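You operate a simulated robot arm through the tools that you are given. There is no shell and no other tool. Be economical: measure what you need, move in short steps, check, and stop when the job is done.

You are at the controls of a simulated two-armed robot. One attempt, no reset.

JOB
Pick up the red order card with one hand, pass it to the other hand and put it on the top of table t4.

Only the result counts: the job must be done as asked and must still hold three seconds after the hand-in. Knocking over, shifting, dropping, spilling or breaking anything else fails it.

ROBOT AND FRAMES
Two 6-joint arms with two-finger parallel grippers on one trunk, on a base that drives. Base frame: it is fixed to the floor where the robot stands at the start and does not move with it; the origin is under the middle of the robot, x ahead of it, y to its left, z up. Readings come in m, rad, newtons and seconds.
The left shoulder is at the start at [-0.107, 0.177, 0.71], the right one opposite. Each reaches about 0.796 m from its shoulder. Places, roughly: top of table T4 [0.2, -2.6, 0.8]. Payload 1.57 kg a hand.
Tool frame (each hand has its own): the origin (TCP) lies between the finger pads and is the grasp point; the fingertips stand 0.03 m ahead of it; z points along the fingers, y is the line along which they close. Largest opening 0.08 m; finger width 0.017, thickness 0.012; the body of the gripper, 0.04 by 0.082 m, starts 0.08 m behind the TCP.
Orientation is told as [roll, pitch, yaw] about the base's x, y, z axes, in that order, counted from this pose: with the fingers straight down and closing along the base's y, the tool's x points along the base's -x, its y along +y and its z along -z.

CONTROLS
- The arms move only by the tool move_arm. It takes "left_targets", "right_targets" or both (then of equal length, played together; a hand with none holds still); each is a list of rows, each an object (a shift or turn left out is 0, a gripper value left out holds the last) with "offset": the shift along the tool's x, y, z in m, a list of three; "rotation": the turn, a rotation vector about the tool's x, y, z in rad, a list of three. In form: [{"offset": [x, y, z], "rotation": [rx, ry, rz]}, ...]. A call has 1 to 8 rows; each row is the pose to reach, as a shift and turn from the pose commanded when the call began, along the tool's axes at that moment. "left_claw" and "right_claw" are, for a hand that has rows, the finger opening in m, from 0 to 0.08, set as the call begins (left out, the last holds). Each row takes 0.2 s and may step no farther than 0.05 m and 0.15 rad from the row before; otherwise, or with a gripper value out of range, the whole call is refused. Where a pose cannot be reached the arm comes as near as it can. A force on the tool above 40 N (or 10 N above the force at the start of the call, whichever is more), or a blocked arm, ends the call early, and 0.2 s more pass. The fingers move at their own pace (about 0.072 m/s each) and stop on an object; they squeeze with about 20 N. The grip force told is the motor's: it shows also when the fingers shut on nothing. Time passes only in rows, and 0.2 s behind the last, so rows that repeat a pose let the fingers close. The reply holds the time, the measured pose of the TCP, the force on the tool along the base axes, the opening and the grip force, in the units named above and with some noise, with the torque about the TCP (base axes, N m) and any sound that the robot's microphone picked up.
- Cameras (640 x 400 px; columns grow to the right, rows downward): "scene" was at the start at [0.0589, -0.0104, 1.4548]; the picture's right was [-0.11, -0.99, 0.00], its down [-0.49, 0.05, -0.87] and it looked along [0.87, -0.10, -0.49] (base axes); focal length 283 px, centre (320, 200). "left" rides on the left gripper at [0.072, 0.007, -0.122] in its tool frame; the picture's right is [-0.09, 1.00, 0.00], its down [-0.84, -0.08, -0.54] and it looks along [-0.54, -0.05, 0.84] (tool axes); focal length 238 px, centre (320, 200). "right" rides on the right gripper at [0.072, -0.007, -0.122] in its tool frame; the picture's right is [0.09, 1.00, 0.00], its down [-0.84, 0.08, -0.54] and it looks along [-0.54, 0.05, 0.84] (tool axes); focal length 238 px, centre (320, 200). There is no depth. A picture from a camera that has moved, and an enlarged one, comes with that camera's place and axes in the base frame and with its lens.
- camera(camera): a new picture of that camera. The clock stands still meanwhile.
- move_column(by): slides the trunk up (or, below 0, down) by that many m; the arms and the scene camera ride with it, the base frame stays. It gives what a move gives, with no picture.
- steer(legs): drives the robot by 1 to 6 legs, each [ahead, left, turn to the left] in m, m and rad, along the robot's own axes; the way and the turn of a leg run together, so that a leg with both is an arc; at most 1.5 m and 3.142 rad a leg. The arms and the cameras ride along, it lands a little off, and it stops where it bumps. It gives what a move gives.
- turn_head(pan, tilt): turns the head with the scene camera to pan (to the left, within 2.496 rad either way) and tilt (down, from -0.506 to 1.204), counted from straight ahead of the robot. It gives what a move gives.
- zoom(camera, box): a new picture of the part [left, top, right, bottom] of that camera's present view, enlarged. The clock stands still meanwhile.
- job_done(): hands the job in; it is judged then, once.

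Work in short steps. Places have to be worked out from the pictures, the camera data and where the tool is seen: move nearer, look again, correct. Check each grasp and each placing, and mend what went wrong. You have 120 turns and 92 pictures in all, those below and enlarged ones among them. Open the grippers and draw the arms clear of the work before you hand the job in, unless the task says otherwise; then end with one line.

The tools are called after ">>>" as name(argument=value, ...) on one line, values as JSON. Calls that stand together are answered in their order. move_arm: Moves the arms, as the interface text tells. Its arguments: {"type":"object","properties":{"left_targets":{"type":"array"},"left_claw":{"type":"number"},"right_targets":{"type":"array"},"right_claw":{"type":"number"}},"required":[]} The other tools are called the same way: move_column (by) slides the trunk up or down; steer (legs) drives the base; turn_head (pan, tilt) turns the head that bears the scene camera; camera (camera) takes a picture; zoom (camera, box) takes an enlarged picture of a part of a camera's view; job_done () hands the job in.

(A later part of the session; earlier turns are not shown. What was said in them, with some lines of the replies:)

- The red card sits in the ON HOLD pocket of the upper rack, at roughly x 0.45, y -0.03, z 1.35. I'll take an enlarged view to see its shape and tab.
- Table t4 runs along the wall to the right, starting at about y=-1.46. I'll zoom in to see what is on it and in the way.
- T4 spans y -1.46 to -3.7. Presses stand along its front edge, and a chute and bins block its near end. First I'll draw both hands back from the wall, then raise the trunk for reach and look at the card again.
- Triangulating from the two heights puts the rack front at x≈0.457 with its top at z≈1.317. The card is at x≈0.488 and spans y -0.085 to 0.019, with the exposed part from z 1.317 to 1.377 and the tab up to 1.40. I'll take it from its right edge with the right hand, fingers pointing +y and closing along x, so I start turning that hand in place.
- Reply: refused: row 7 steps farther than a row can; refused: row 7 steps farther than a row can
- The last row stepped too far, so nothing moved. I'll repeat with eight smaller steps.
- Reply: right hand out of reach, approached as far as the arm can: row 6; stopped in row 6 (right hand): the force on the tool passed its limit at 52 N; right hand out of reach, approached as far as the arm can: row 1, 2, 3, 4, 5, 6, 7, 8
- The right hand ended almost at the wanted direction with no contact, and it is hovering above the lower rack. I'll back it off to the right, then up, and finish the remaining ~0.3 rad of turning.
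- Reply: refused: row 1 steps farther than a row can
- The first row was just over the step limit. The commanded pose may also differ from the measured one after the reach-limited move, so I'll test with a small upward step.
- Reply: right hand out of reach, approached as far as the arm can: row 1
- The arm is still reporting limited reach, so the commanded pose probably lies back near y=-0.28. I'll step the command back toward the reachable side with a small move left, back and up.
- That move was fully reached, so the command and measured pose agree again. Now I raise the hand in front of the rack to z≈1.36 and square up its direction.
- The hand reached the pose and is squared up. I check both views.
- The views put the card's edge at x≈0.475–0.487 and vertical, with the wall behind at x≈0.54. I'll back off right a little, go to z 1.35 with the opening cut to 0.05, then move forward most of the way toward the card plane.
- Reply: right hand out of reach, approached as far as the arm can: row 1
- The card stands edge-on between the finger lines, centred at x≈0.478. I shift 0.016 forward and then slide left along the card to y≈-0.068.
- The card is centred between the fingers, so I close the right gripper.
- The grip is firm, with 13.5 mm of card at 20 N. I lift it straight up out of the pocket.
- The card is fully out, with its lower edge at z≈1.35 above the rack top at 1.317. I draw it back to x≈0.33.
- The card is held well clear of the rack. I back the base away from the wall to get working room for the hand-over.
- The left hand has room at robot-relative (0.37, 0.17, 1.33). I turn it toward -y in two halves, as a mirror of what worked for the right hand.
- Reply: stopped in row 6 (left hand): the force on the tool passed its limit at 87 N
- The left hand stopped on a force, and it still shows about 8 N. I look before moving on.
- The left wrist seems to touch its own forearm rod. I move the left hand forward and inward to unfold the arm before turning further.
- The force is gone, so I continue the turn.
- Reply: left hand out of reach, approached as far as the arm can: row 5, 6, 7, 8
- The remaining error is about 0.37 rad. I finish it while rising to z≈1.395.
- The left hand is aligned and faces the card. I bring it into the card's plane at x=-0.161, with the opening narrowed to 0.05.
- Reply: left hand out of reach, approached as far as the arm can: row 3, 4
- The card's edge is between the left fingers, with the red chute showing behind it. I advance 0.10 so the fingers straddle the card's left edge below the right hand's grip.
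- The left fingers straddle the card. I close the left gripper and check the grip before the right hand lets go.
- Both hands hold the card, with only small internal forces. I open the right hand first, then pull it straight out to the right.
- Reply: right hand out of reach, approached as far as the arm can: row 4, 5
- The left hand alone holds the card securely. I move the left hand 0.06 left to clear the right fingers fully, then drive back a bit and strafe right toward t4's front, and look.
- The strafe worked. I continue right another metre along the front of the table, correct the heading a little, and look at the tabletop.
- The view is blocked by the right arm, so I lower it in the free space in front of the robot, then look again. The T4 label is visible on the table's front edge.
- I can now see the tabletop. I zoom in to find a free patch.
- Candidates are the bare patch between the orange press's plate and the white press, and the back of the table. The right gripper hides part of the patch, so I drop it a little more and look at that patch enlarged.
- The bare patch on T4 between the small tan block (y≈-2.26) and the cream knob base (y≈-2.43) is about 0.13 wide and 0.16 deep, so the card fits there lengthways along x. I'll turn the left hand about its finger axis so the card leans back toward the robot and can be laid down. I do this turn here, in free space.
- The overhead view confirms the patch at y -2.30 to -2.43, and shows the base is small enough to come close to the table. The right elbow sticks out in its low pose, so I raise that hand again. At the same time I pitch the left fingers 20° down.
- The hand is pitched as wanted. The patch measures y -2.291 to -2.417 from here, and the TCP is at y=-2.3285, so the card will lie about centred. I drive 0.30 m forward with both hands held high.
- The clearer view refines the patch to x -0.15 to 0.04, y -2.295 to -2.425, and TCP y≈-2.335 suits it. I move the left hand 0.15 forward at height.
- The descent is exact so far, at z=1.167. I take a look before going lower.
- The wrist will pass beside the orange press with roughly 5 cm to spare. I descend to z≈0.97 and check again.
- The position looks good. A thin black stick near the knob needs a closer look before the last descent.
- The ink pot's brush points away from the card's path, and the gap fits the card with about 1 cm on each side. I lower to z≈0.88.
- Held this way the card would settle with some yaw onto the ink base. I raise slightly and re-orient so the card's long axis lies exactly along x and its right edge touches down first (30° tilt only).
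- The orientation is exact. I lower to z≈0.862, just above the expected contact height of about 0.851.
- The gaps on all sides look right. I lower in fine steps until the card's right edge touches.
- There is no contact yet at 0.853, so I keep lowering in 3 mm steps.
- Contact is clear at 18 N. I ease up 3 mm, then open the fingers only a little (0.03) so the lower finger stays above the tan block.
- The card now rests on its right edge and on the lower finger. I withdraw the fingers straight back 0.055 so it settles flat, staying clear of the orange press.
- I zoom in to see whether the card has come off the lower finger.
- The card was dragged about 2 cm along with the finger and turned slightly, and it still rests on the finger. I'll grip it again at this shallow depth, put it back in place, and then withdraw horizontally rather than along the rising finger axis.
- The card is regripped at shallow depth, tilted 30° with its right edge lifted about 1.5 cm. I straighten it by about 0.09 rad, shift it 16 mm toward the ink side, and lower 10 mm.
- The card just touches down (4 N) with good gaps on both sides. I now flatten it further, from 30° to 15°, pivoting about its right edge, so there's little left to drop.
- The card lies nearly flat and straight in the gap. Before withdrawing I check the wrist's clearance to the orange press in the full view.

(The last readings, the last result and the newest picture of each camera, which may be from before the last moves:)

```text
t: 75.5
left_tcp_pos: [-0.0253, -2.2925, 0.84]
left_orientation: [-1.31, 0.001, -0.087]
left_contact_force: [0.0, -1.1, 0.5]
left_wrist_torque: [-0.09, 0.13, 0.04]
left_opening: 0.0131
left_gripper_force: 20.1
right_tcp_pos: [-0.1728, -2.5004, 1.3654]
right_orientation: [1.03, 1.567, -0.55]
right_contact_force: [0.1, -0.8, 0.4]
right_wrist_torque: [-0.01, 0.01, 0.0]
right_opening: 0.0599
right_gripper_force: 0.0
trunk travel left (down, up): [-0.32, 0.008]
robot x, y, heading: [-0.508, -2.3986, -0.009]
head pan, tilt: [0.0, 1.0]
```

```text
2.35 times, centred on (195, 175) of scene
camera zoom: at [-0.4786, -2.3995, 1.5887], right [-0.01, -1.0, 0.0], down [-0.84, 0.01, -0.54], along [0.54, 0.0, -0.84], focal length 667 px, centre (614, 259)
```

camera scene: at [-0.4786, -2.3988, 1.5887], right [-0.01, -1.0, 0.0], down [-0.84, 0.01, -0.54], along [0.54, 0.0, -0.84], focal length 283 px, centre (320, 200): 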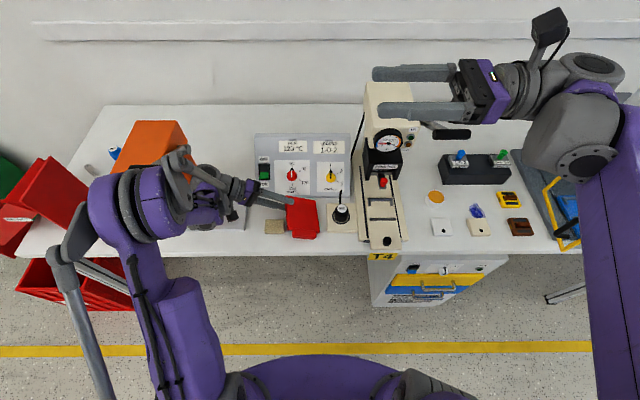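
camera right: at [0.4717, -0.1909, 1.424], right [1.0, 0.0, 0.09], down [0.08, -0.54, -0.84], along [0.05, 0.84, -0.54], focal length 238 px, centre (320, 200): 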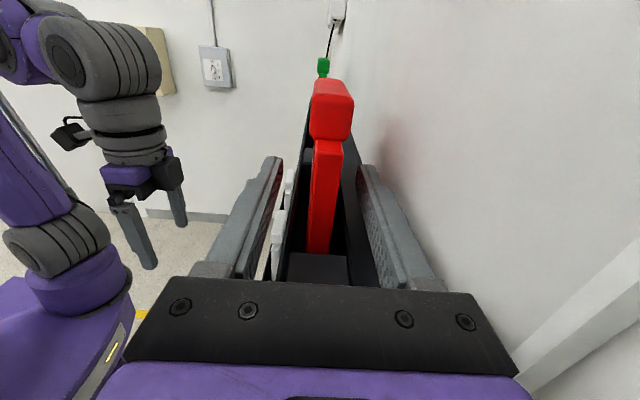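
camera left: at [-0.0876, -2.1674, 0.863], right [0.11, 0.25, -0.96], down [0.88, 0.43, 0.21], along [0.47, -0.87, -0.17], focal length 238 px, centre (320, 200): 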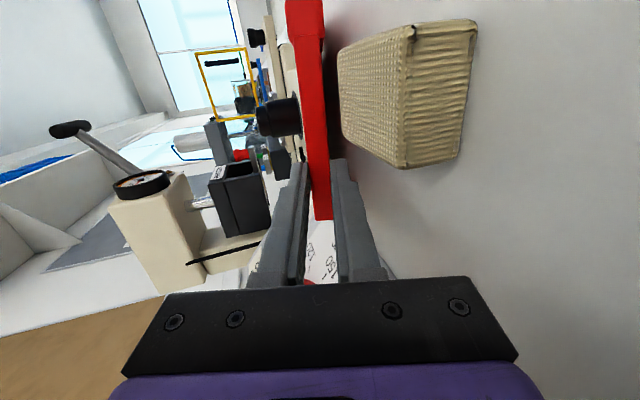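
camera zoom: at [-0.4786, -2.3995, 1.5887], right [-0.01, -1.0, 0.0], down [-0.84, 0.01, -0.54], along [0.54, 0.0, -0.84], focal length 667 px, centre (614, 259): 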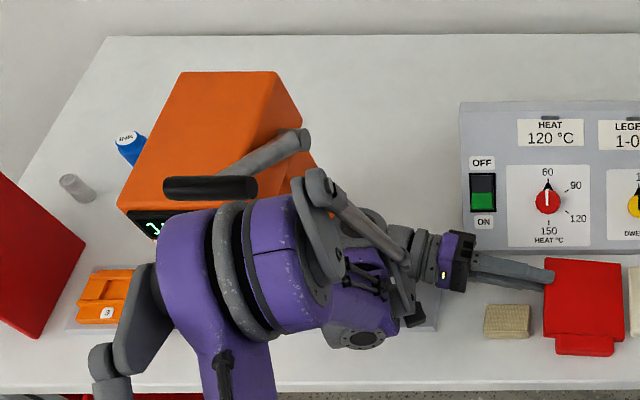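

The lever grip of the orange press triangulates to about (-0.10, -2.05, 1.12), close to the left elbow, and it hasn't moved. I open slightly first and see how the card settles before any withdrawal.

>>> move_arm(left_claw=0.025, left_targets=[{"offset": [0, 0, 0]}, {"offset": [0, 0, 0]}])

>>> zoom(camera="left", box=[220, 100, 440, 300])

>>> turn_head(pan=0.5, tilt=0.8)

>>> camera(camera="scene")

```text
t: 76.1
left_tcp_pos: [-0.0267, -2.2924, 0.8394]
left_orientation: [-1.31, 0.0, -0.088]
left_contact_force: [0.2, 0.3, -0.7]
left_wrist_torque: [-0.01, 0.02, -0.01]
left_opening: 0.0249
left_gripper_force: 0.0
right_tcp_pos: [-0.1721, -2.5006, 1.364]
right_orientation: [0.936, 1.568, -0.643]
right_contact_force: [0.4, 0.0, 0.2]
right_wrist_torque: [0.0, 0.01, 0.02]
right_opening: 0.0601
right_gripper_force: 0.0
trunk travel left (down, up): [-0.32, 0.008]
robot x, y, heading: [-0.5047, -2.4007, -0.002]
head pan, tilt: [0.0, 1.0]
```

```text
2.00 times, centred on (330, 200) of left
camera zoom: at [-0.0874, -2.1673, 0.8632], right [0.11, 0.25, -0.96], down [0.88, 0.43, 0.21], along [0.47, -0.87, -0.17], focal length 477 px, centre (300, 200)
```

zoom: 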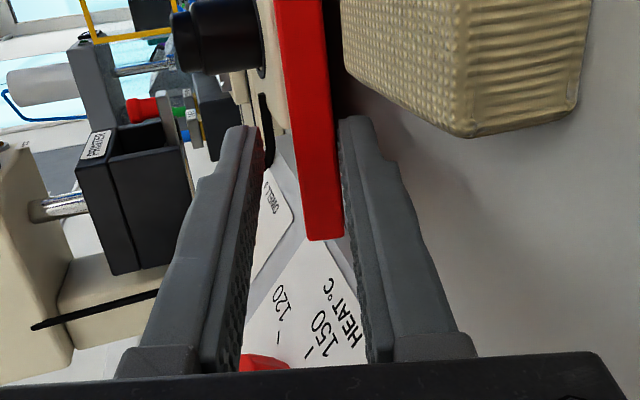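

```text
t: 77.1
left_tcp_pos: [-0.0257, -2.2927, 0.8399]
left_orientation: [-1.311, 0.0, -0.088]
left_contact_force: [-0.3, 1.3, -0.1]
left_wrist_torque: [0.02, 0.02, 0.0]
left_opening: 0.025
left_gripper_force: 0.1
right_tcp_pos: [-0.1706, -2.5001, 1.3645]
right_orientation: [0.935, 1.566, -0.645]
right_contact_force: [0.1, 0.5, 0.1]
right_wrist_torque: [-0.01, -0.02, 0.01]
right_opening: 0.0599
right_gripper_force: 0.0
trunk travel left (down, up): [-0.32, 0.008]
robot x, y, heading: [-0.5074, -2.4005, -0.011]
head pan, tilt: [0.499, 0.799]
```

```text
30 pictures are left
camera scene: at [-0.4768, -2.3605, 1.6038], right [0.47, -0.88, 0.0], down [-0.63, -0.34, -0.7], along [0.61, 0.33, -0.72], focal length 283 px, centre (320, 200)
```

scene: 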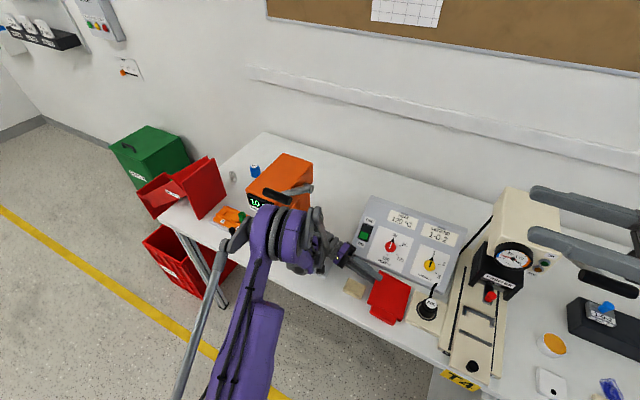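

There is visible space between the elbow and the lever. I withdraw the fingers 28 mm horizontally, slightly down, in one quick row.

>>> move_arm(left_targets=[{"offset": [0.004, 0.0102, -0.0263]}])

>>> zoom(camera="scene", box=[230, 170, 470, 330])

>>> zoom(camera="left", box=[220, 100, 440, 300])

```text
t: 77.5
left_tcp_pos: [-0.0282, -2.2634, 0.8362]
left_orientation: [-1.311, 0.0, -0.089]
left_contact_force: [0.2, 0.0, -0.2]
left_wrist_torque: [-0.03, -0.05, -0.01]
left_opening: 0.0251
left_gripper_force: 0.0
right_tcp_pos: [-0.1714, -2.4983, 1.3653]
right_orientation: [0.76, 1.565, -0.817]
right_contact_force: [0.0, 1.1, 0.5]
right_wrist_torque: [-0.05, -0.01, 0.0]
right_opening: 0.0599
right_gripper_force: 0.0
trunk travel left (down, up): [-0.32, 0.008]
robot x, y, heading: [-0.5062, -2.3976, -0.007]
head pan, tilt: [0.499, 0.799]
```

```text
2.50 times, centred on (350, 250) of scene
camera zoom: at [-0.4768, -2.3592, 1.6038], right [0.47, -0.88, 0.0], down [-0.63, -0.34, -0.7], along [0.61, 0.33, -0.72], focal length 708 px, centre (245, 75)
```

zoom: 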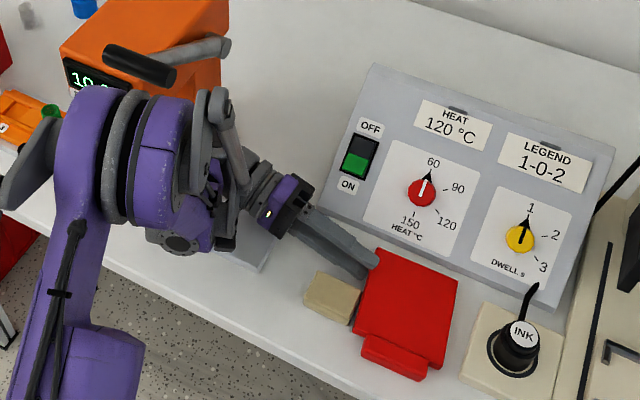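

```text
2.00 times, centred on (330, 200) of left
camera zoom: at [-0.0887, -2.139, 0.8608], right [0.11, 0.25, -0.96], down [0.88, 0.43, 0.21], along [0.46, -0.87, -0.17], focal length 477 px, centre (300, 200)
```

zoom: 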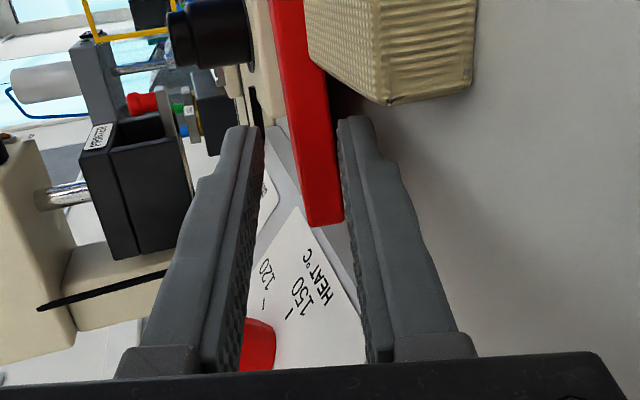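

The finger friction carried the card along again, and it's now next to the tan block. I regrip it. Instead of laying it down, I'll set it upright on its bottom edge, where the fingers carry no weight, so it stays in place when released.

>>> move_arm(left_claw=0.0, left_targets=[{"offset": [0, 0, 0]}, {"offset": [0, 0, 0]}, {"offset": [0, 0, 0]}])

>>> zoom(camera="scene", box=[290, 220, 470, 340])

```text
t: 78.3
left_tcp_pos: [-0.0281, -2.2653, 0.8367]
left_orientation: [-1.311, 0.0, -0.088]
left_contact_force: [0.2, 0.3, 0.6]
left_wrist_torque: [-0.13, 0.13, -0.03]
left_opening: 0.0132
left_gripper_force: 20.3
right_tcp_pos: [-0.1712, -2.5015, 1.3643]
right_orientation: [0.943, 1.567, -0.639]
right_contact_force: [0.4, 0.3, -0.7]
right_wrist_torque: [0.04, 0.01, 0.02]
right_opening: 0.0599
right_gripper_force: 0.0
trunk travel left (down, up): [-0.32, 0.008]
robot x, y, heading: [-0.5076, -2.3968, -0.012]
head pan, tilt: [0.499, 0.799]
```

```text
3.33 times, centred on (380, 280) of scene
camera zoom: at [-0.4769, -2.3605, 1.6038], right [0.47, -0.88, 0.0], down [-0.63, -0.34, -0.7], along [0.61, 0.33, -0.72], focal length 945 px, centre (120, -67)
```

zoom: 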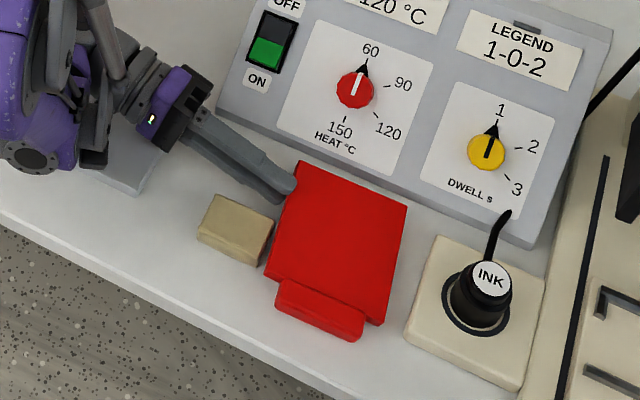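

The grip is now only about a centimetre deep, so a final release can drag the card by at most that much. I shift it about 17 mm back toward the ink base (present gap about 22 mm) and set it down again.

>>> move_arm(left_targets=[{"offset": [0, -0.003, 0]}, {"offset": [-0.0045, -0.0072, 0.0153]}, {"offset": [-0.0045, -0.0034, 0.0164]}])

>>> zoom(camera="scene", box=[290, 220, 470, 340])

```text
t: 79.1
left_tcp_pos: [-0.0235, -2.281, 0.8365]
left_orientation: [-1.311, 0.002, -0.086]
left_contact_force: [-0.2, 0.7, 1.9]
left_wrist_torque: [-0.15, 0.14, 0.0]
left_opening: 0.013
left_gripper_force: 19.5
right_tcp_pos: [-0.1722, -2.4988, 1.3648]
right_orientation: [0.897, 1.568, -0.684]
right_contact_force: [0.4, 0.1, 0.2]
right_wrist_torque: [0.0, -0.01, 0.0]
right_opening: 0.06
right_gripper_force: 0.1
trunk travel left (down, up): [-0.32, 0.008]
robot x, y, heading: [-0.5085, -2.4007, -0.008]
head pan, tilt: [0.499, 0.799]
```

```text
3.33 times, centred on (380, 280) of scene
camera zoom: at [-0.477, -2.36, 1.6038], right [0.47, -0.88, 0.0], down [-0.63, -0.34, -0.7], along [0.61, 0.33, -0.72], focal length 945 px, centre (120, -67)
```

zoom: 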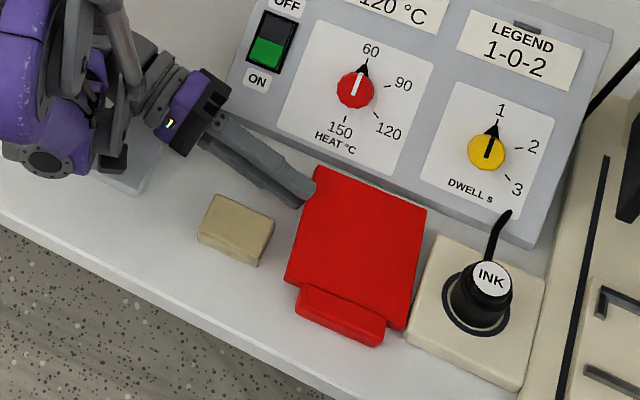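

The card now sits close beside the ink base, and the tan block is untouched. I open slightly and withdraw 22 mm horizontally.

>>> move_arm(left_claw=0.026, left_targets=[{"offset": [0, 0, 0]}, {"offset": [0, 0, 0]}, {"offset": [0.002, 0.0076, -0.0207]}, {"offset": [0.002, 0.0076, -0.0207]}])

>>> zoom(camera="scene", box=[290, 220, 470, 340])

>>> zoom(camera="left", box=[220, 100, 440, 300])

```text
t: 80.1
left_tcp_pos: [-0.0229, -2.2609, 0.8347]
left_orientation: [-1.312, -0.001, -0.088]
left_contact_force: [1.0, -6.9, 8.9]
left_wrist_torque: [0.63, 0.09, 0.03]
left_opening: 0.0259
left_gripper_force: 0.1
right_tcp_pos: [-0.1718, -2.5018, 1.365]
right_orientation: [1.261, 1.567, -0.32]
right_contact_force: [0.0, 0.3, 0.0]
right_wrist_torque: [0.01, 0.0, 0.02]
right_opening: 0.0603
right_gripper_force: 0.0
trunk travel left (down, up): [-0.32, 0.008]
robot x, y, heading: [-0.5042, -2.3967, -0.007]
head pan, tilt: [0.499, 0.799]
```

```text
3.33 times, centred on (380, 280) of scene
camera zoom: at [-0.4774, -2.3619, 1.604], right [0.47, -0.88, 0.0], down [-0.63, -0.34, -0.7], along [0.62, 0.33, -0.72], focal length 945 px, centre (120, -67)
```

zoom: 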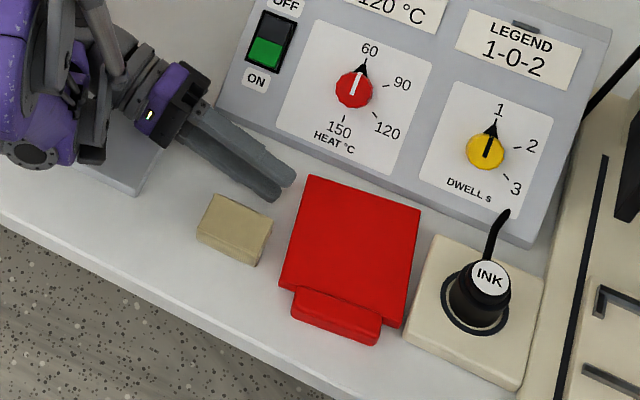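

```text
2.00 times, centred on (330, 200) of left
camera zoom: at [-0.0837, -2.136, 0.8577], right [0.11, 0.25, -0.96], down [0.88, 0.43, 0.21], along [0.46, -0.87, -0.17], focal length 477 px, centre (300, 200)
```

zoom: 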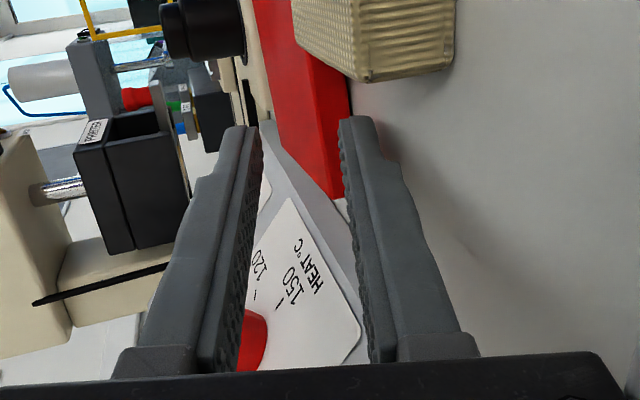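

The card now lies flat on the table, off the fingers, between the block and the ink base. The hand reads a light contact from below, so I raise it straight up away from everything.

>>> move_arm(left_targets=[{"offset": [0, -0.0097, -0.0026]}, {"offset": [0, -0.029, -0.0078]}, {"offset": [0, -0.0676, -0.0181]}, {"offset": [0, -0.1063, -0.0285]}])

>>> camera(camera="scene")

```text
t: 81.3
left_tcp_pos: [-0.0199, -2.2732, 0.9277]
left_orientation: [-1.318, 0.004, -0.108]
left_contact_force: [3.3, 9.1, 4.0]
left_wrist_torque: [0.31, 0.04, -0.26]
left_opening: 0.0258
left_gripper_force: 0.1
right_tcp_pos: [-0.1641, -2.5014, 1.3641]
right_orientation: [-0.788, 1.565, -2.372]
right_contact_force: [0.2, -0.2, 1.0]
right_wrist_torque: [-0.04, -0.04, 0.01]
right_opening: 0.0604
right_gripper_force: 0.1
trunk travel left (down, up): [-0.32, 0.008]
robot x, y, heading: [-0.5105, -2.3989, -0.014]
head pan, tilt: [0.499, 0.799]
stopped in row 4 (left hand): the arm was blocked; the commanded pose is now the measured one
```

```text
23 pictures are left
camera scene: at [-0.467, -2.36, 1.6043], right [0.47, -0.88, 0.0], down [-0.64, -0.34, -0.69], along [0.61, 0.33, -0.72], focal length 283 px, centre (320, 200)
```

scene: 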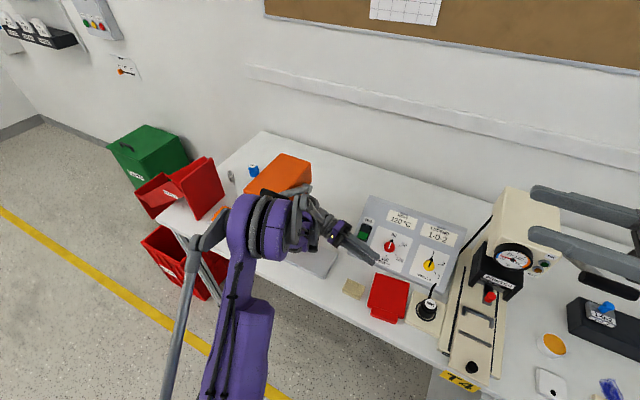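

The arm reported a block on the way up, most likely the forearm against the press lever. I stop and look closely there.

>>> zoom(camera="scene", box=[210, 140, 390, 290])

```text
2.67 times, centred on (300, 215) of scene
camera zoom: at [-0.467, -2.36, 1.6043], right [0.47, -0.88, 0.0], down [-0.64, -0.34, -0.69], along [0.61, 0.33, -0.72], focal length 756 px, centre (373, 160)
```

zoom: 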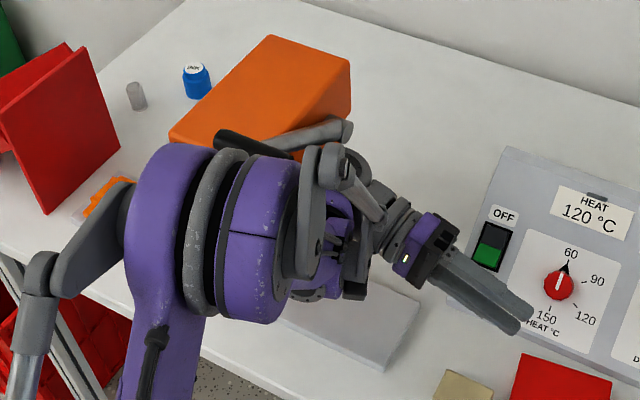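

The wrist has risen under the press lever, which runs from about (0.03, -2.07, 1.06) to its grip at (-0.10, -2.05, 1.12). I drop 1 cm and move the hand 6 cm toward -y, back to the column where it came down freely.

>>> move_arm(left_targets=[{"offset": [-0.0016, 0.006, 0.0169]}, {"offset": [-0.0041, 0.0002, 0.0391]}, {"offset": [-0.0065, -0.005, 0.0603]}])

>>> zoom(camera="scene", box=[210, 140, 450, 340])

```text
t: 82.1
left_tcp_pos: [-0.0247, -2.3238, 0.9208]
left_orientation: [-1.313, -0.001, -0.093]
left_contact_force: [0.1, 0.3, -0.1]
left_wrist_torque: [0.01, 0.01, 0.02]
left_opening: 0.0259
left_gripper_force: 0.0
right_tcp_pos: [-0.1721, -2.5015, 1.3648]
right_orientation: [1.009, 1.567, -0.57]
right_contact_force: [-0.6, 0.0, 0.0]
right_wrist_torque: [-0.01, 0.02, -0.01]
right_opening: 0.0601
right_gripper_force: 0.1
trunk travel left (down, up): [-0.32, 0.008]
robot x, y, heading: [-0.5095, -2.4016, -0.012]
head pan, tilt: [0.499, 0.799]
```

```text
2.00 times, centred on (330, 240) of scene
camera zoom: at [-0.4785, -2.3614, 1.604], right [0.47, -0.88, 0.0], down [-0.63, -0.34, -0.7], along [0.62, 0.33, -0.72], focal length 567 px, centre (300, 120)
```

zoom: 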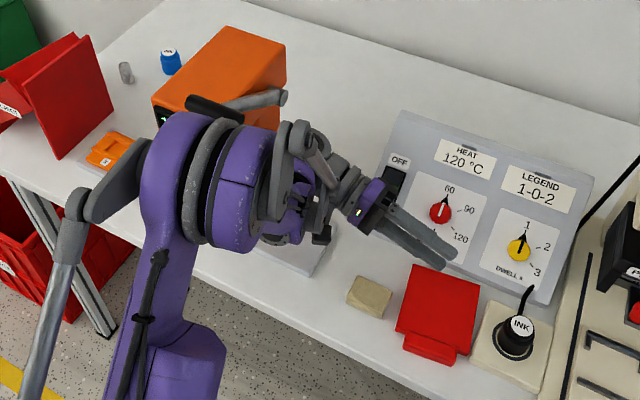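

All forces are back to zero and nothing appears displaced. To get the wrist away from the lever's end I strafe the base 5 cm to the right, with the hand 8 cm above the card, then back away in small legs.

>>> steer(legs=[[0, -0.05, 0]])

>>> zoom(camera="scene", box=[210, 140, 450, 340])

```text
t: 83.2
left_tcp_pos: [-0.0252, -2.3741, 0.9214]
left_orientation: [-1.314, -0.004, -0.097]
left_contact_force: [0.2, -0.1, -0.3]
left_wrist_torque: [0.03, 0.02, 0.0]
left_opening: 0.0259
left_gripper_force: 0.0
right_tcp_pos: [-0.1732, -2.551, 1.3639]
right_orientation: [0.902, 1.566, -0.68]
right_contact_force: [-0.4, -0.5, 1.2]
right_wrist_torque: [0.01, 0.01, 0.01]
right_opening: 0.0601
right_gripper_force: 0.0
trunk travel left (down, up): [-0.32, 0.008]
robot x, y, heading: [-0.5082, -2.4486, -0.013]
head pan, tilt: [0.499, 0.799]
```

```text
2.00 times, centred on (330, 240) of scene
camera zoom: at [-0.4785, -2.4113, 1.6038], right [0.47, -0.88, 0.0], down [-0.63, -0.34, -0.7], along [0.62, 0.33, -0.72], focal length 567 px, centre (300, 120)
```

zoom: 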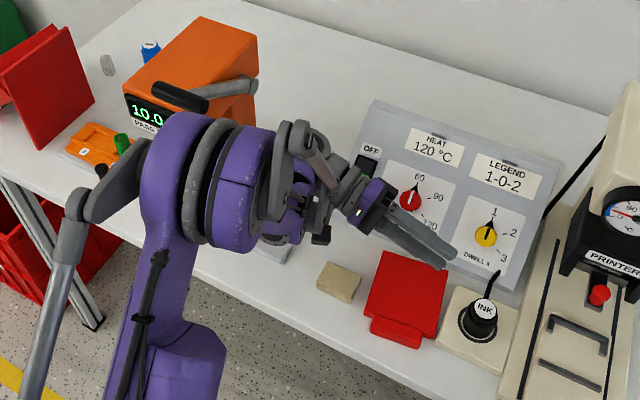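

The lever is now clear of the arm. I back the robot away from the table.

>>> steer(legs=[[-0.1, 0, 0], [-0.3, 0, 0]])

>>> turn_head(pan=0.2, tilt=0.7)

>>> camera(camera="scene")

```text
t: 86.0
left_tcp_pos: [-0.4262, -2.3729, 0.9209]
left_orientation: [-1.316, -0.001, -0.101]
left_contact_force: [-0.6, 0.5, 0.1]
left_wrist_torque: [0.0, -0.01, 0.01]
left_opening: 0.0257
left_gripper_force: 0.1
right_tcp_pos: [-0.5764, -2.5491, 1.3647]
right_orientation: [0.934, 1.568, -0.655]
right_contact_force: [0.0, -1.0, 0.2]
right_wrist_torque: [-0.02, -0.02, -0.02]
right_opening: 0.0599
right_gripper_force: 0.0
trunk travel left (down, up): [-0.32, 0.008]
robot x, y, heading: [-0.9094, -2.4397, -0.014]
head pan, tilt: [0.499, 0.799]
```

```text
t: 86.8
left_tcp_pos: [-0.4273, -2.372, 0.9202]
left_orientation: [-1.315, -0.001, -0.102]
left_contact_force: [0.7, -0.2, 0.6]
left_wrist_torque: [-0.03, 0.01, -0.01]
left_opening: 0.0262
left_gripper_force: 0.1
right_tcp_pos: [-0.5773, -2.5484, 1.3646]
right_orientation: [0.871, 1.568, -0.718]
right_contact_force: [0.2, -0.1, -0.1]
right_wrist_torque: [0.0, -0.01, 0.01]
right_opening: 0.0599
right_gripper_force: 0.0
trunk travel left (down, up): [-0.32, 0.008]
robot x, y, heading: [-0.9112, -2.443, -0.015]
head pan, tilt: [0.201, 0.7]
```

```text
19 pictures are left
camera scene: at [-0.8684, -2.428, 1.612], right [0.18, -0.98, 0.0], down [-0.63, -0.12, -0.76], along [0.75, 0.14, -0.64], focal length 283 px, centre (320, 200)
```

scene: 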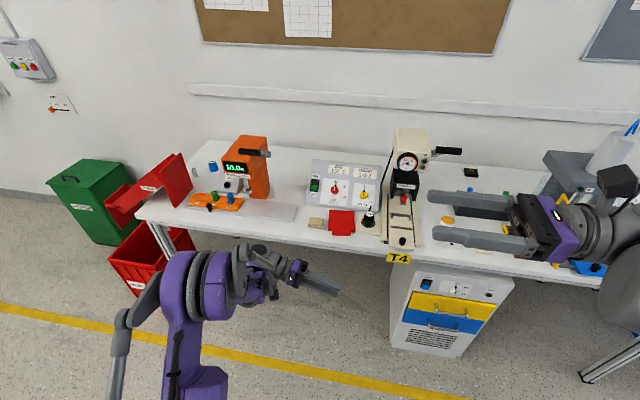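

The robot is clear, and the card lies on T4. I check the card and its neighbours enlarged, then open the left gripper fully.

>>> zoom(camera="scene", box=[180, 120, 440, 270])

>>> move_arm(left_claw=0.08, right_claw=0.08, left_targets=[{"offset": [0, 0, 0]}, {"offset": [0, 0, 0]}], right_targets=[{"offset": [0, 0, 0]}, {"offset": [0, 0, 0]}])

```text
2.46 times, centred on (310, 195) of scene
camera zoom: at [-0.8684, -2.428, 1.612], right [0.18, -0.98, 0.0], down [-0.63, -0.12, -0.76], along [0.75, 0.14, -0.64], focal length 698 px, centre (345, 212)
```

zoom: 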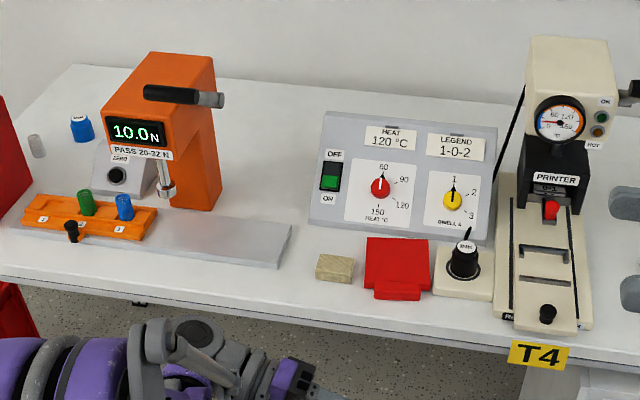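

```text
t: 87.4
left_tcp_pos: [-0.4269, -2.3714, 0.9213]
left_orientation: [-1.313, -0.002, -0.1]
left_contact_force: [-0.1, 0.5, -0.8]
left_wrist_torque: [-0.02, -0.03, 0.03]
left_opening: 0.08
left_gripper_force: 0.0
right_tcp_pos: [-0.5771, -2.5481, 1.3654]
right_orientation: [0.879, 1.568, -0.708]
right_contact_force: [-0.3, 0.3, 0.4]
right_wrist_torque: [0.0, 0.02, 0.0]
right_opening: 0.0799
right_gripper_force: 0.0
trunk travel left (down, up): [-0.32, 0.008]
robot x, y, heading: [-0.9123, -2.4461, -0.012]
head pan, tilt: [0.201, 0.7]
```

The card lies flat on bare tabletop with visible gaps to the tan block and the ink base, everything around it appears to be where it was, and both hands are empty and clear. I hand in.

>>> job_done()

```text
The job is handed in.
```

The red order card was picked up with the right hand, passed to the left, and now lies flat on top of table T4; while withdrawing, the left arm was briefly blocked, most likely by the orange press's lever, but nothing looked moved afterwards.
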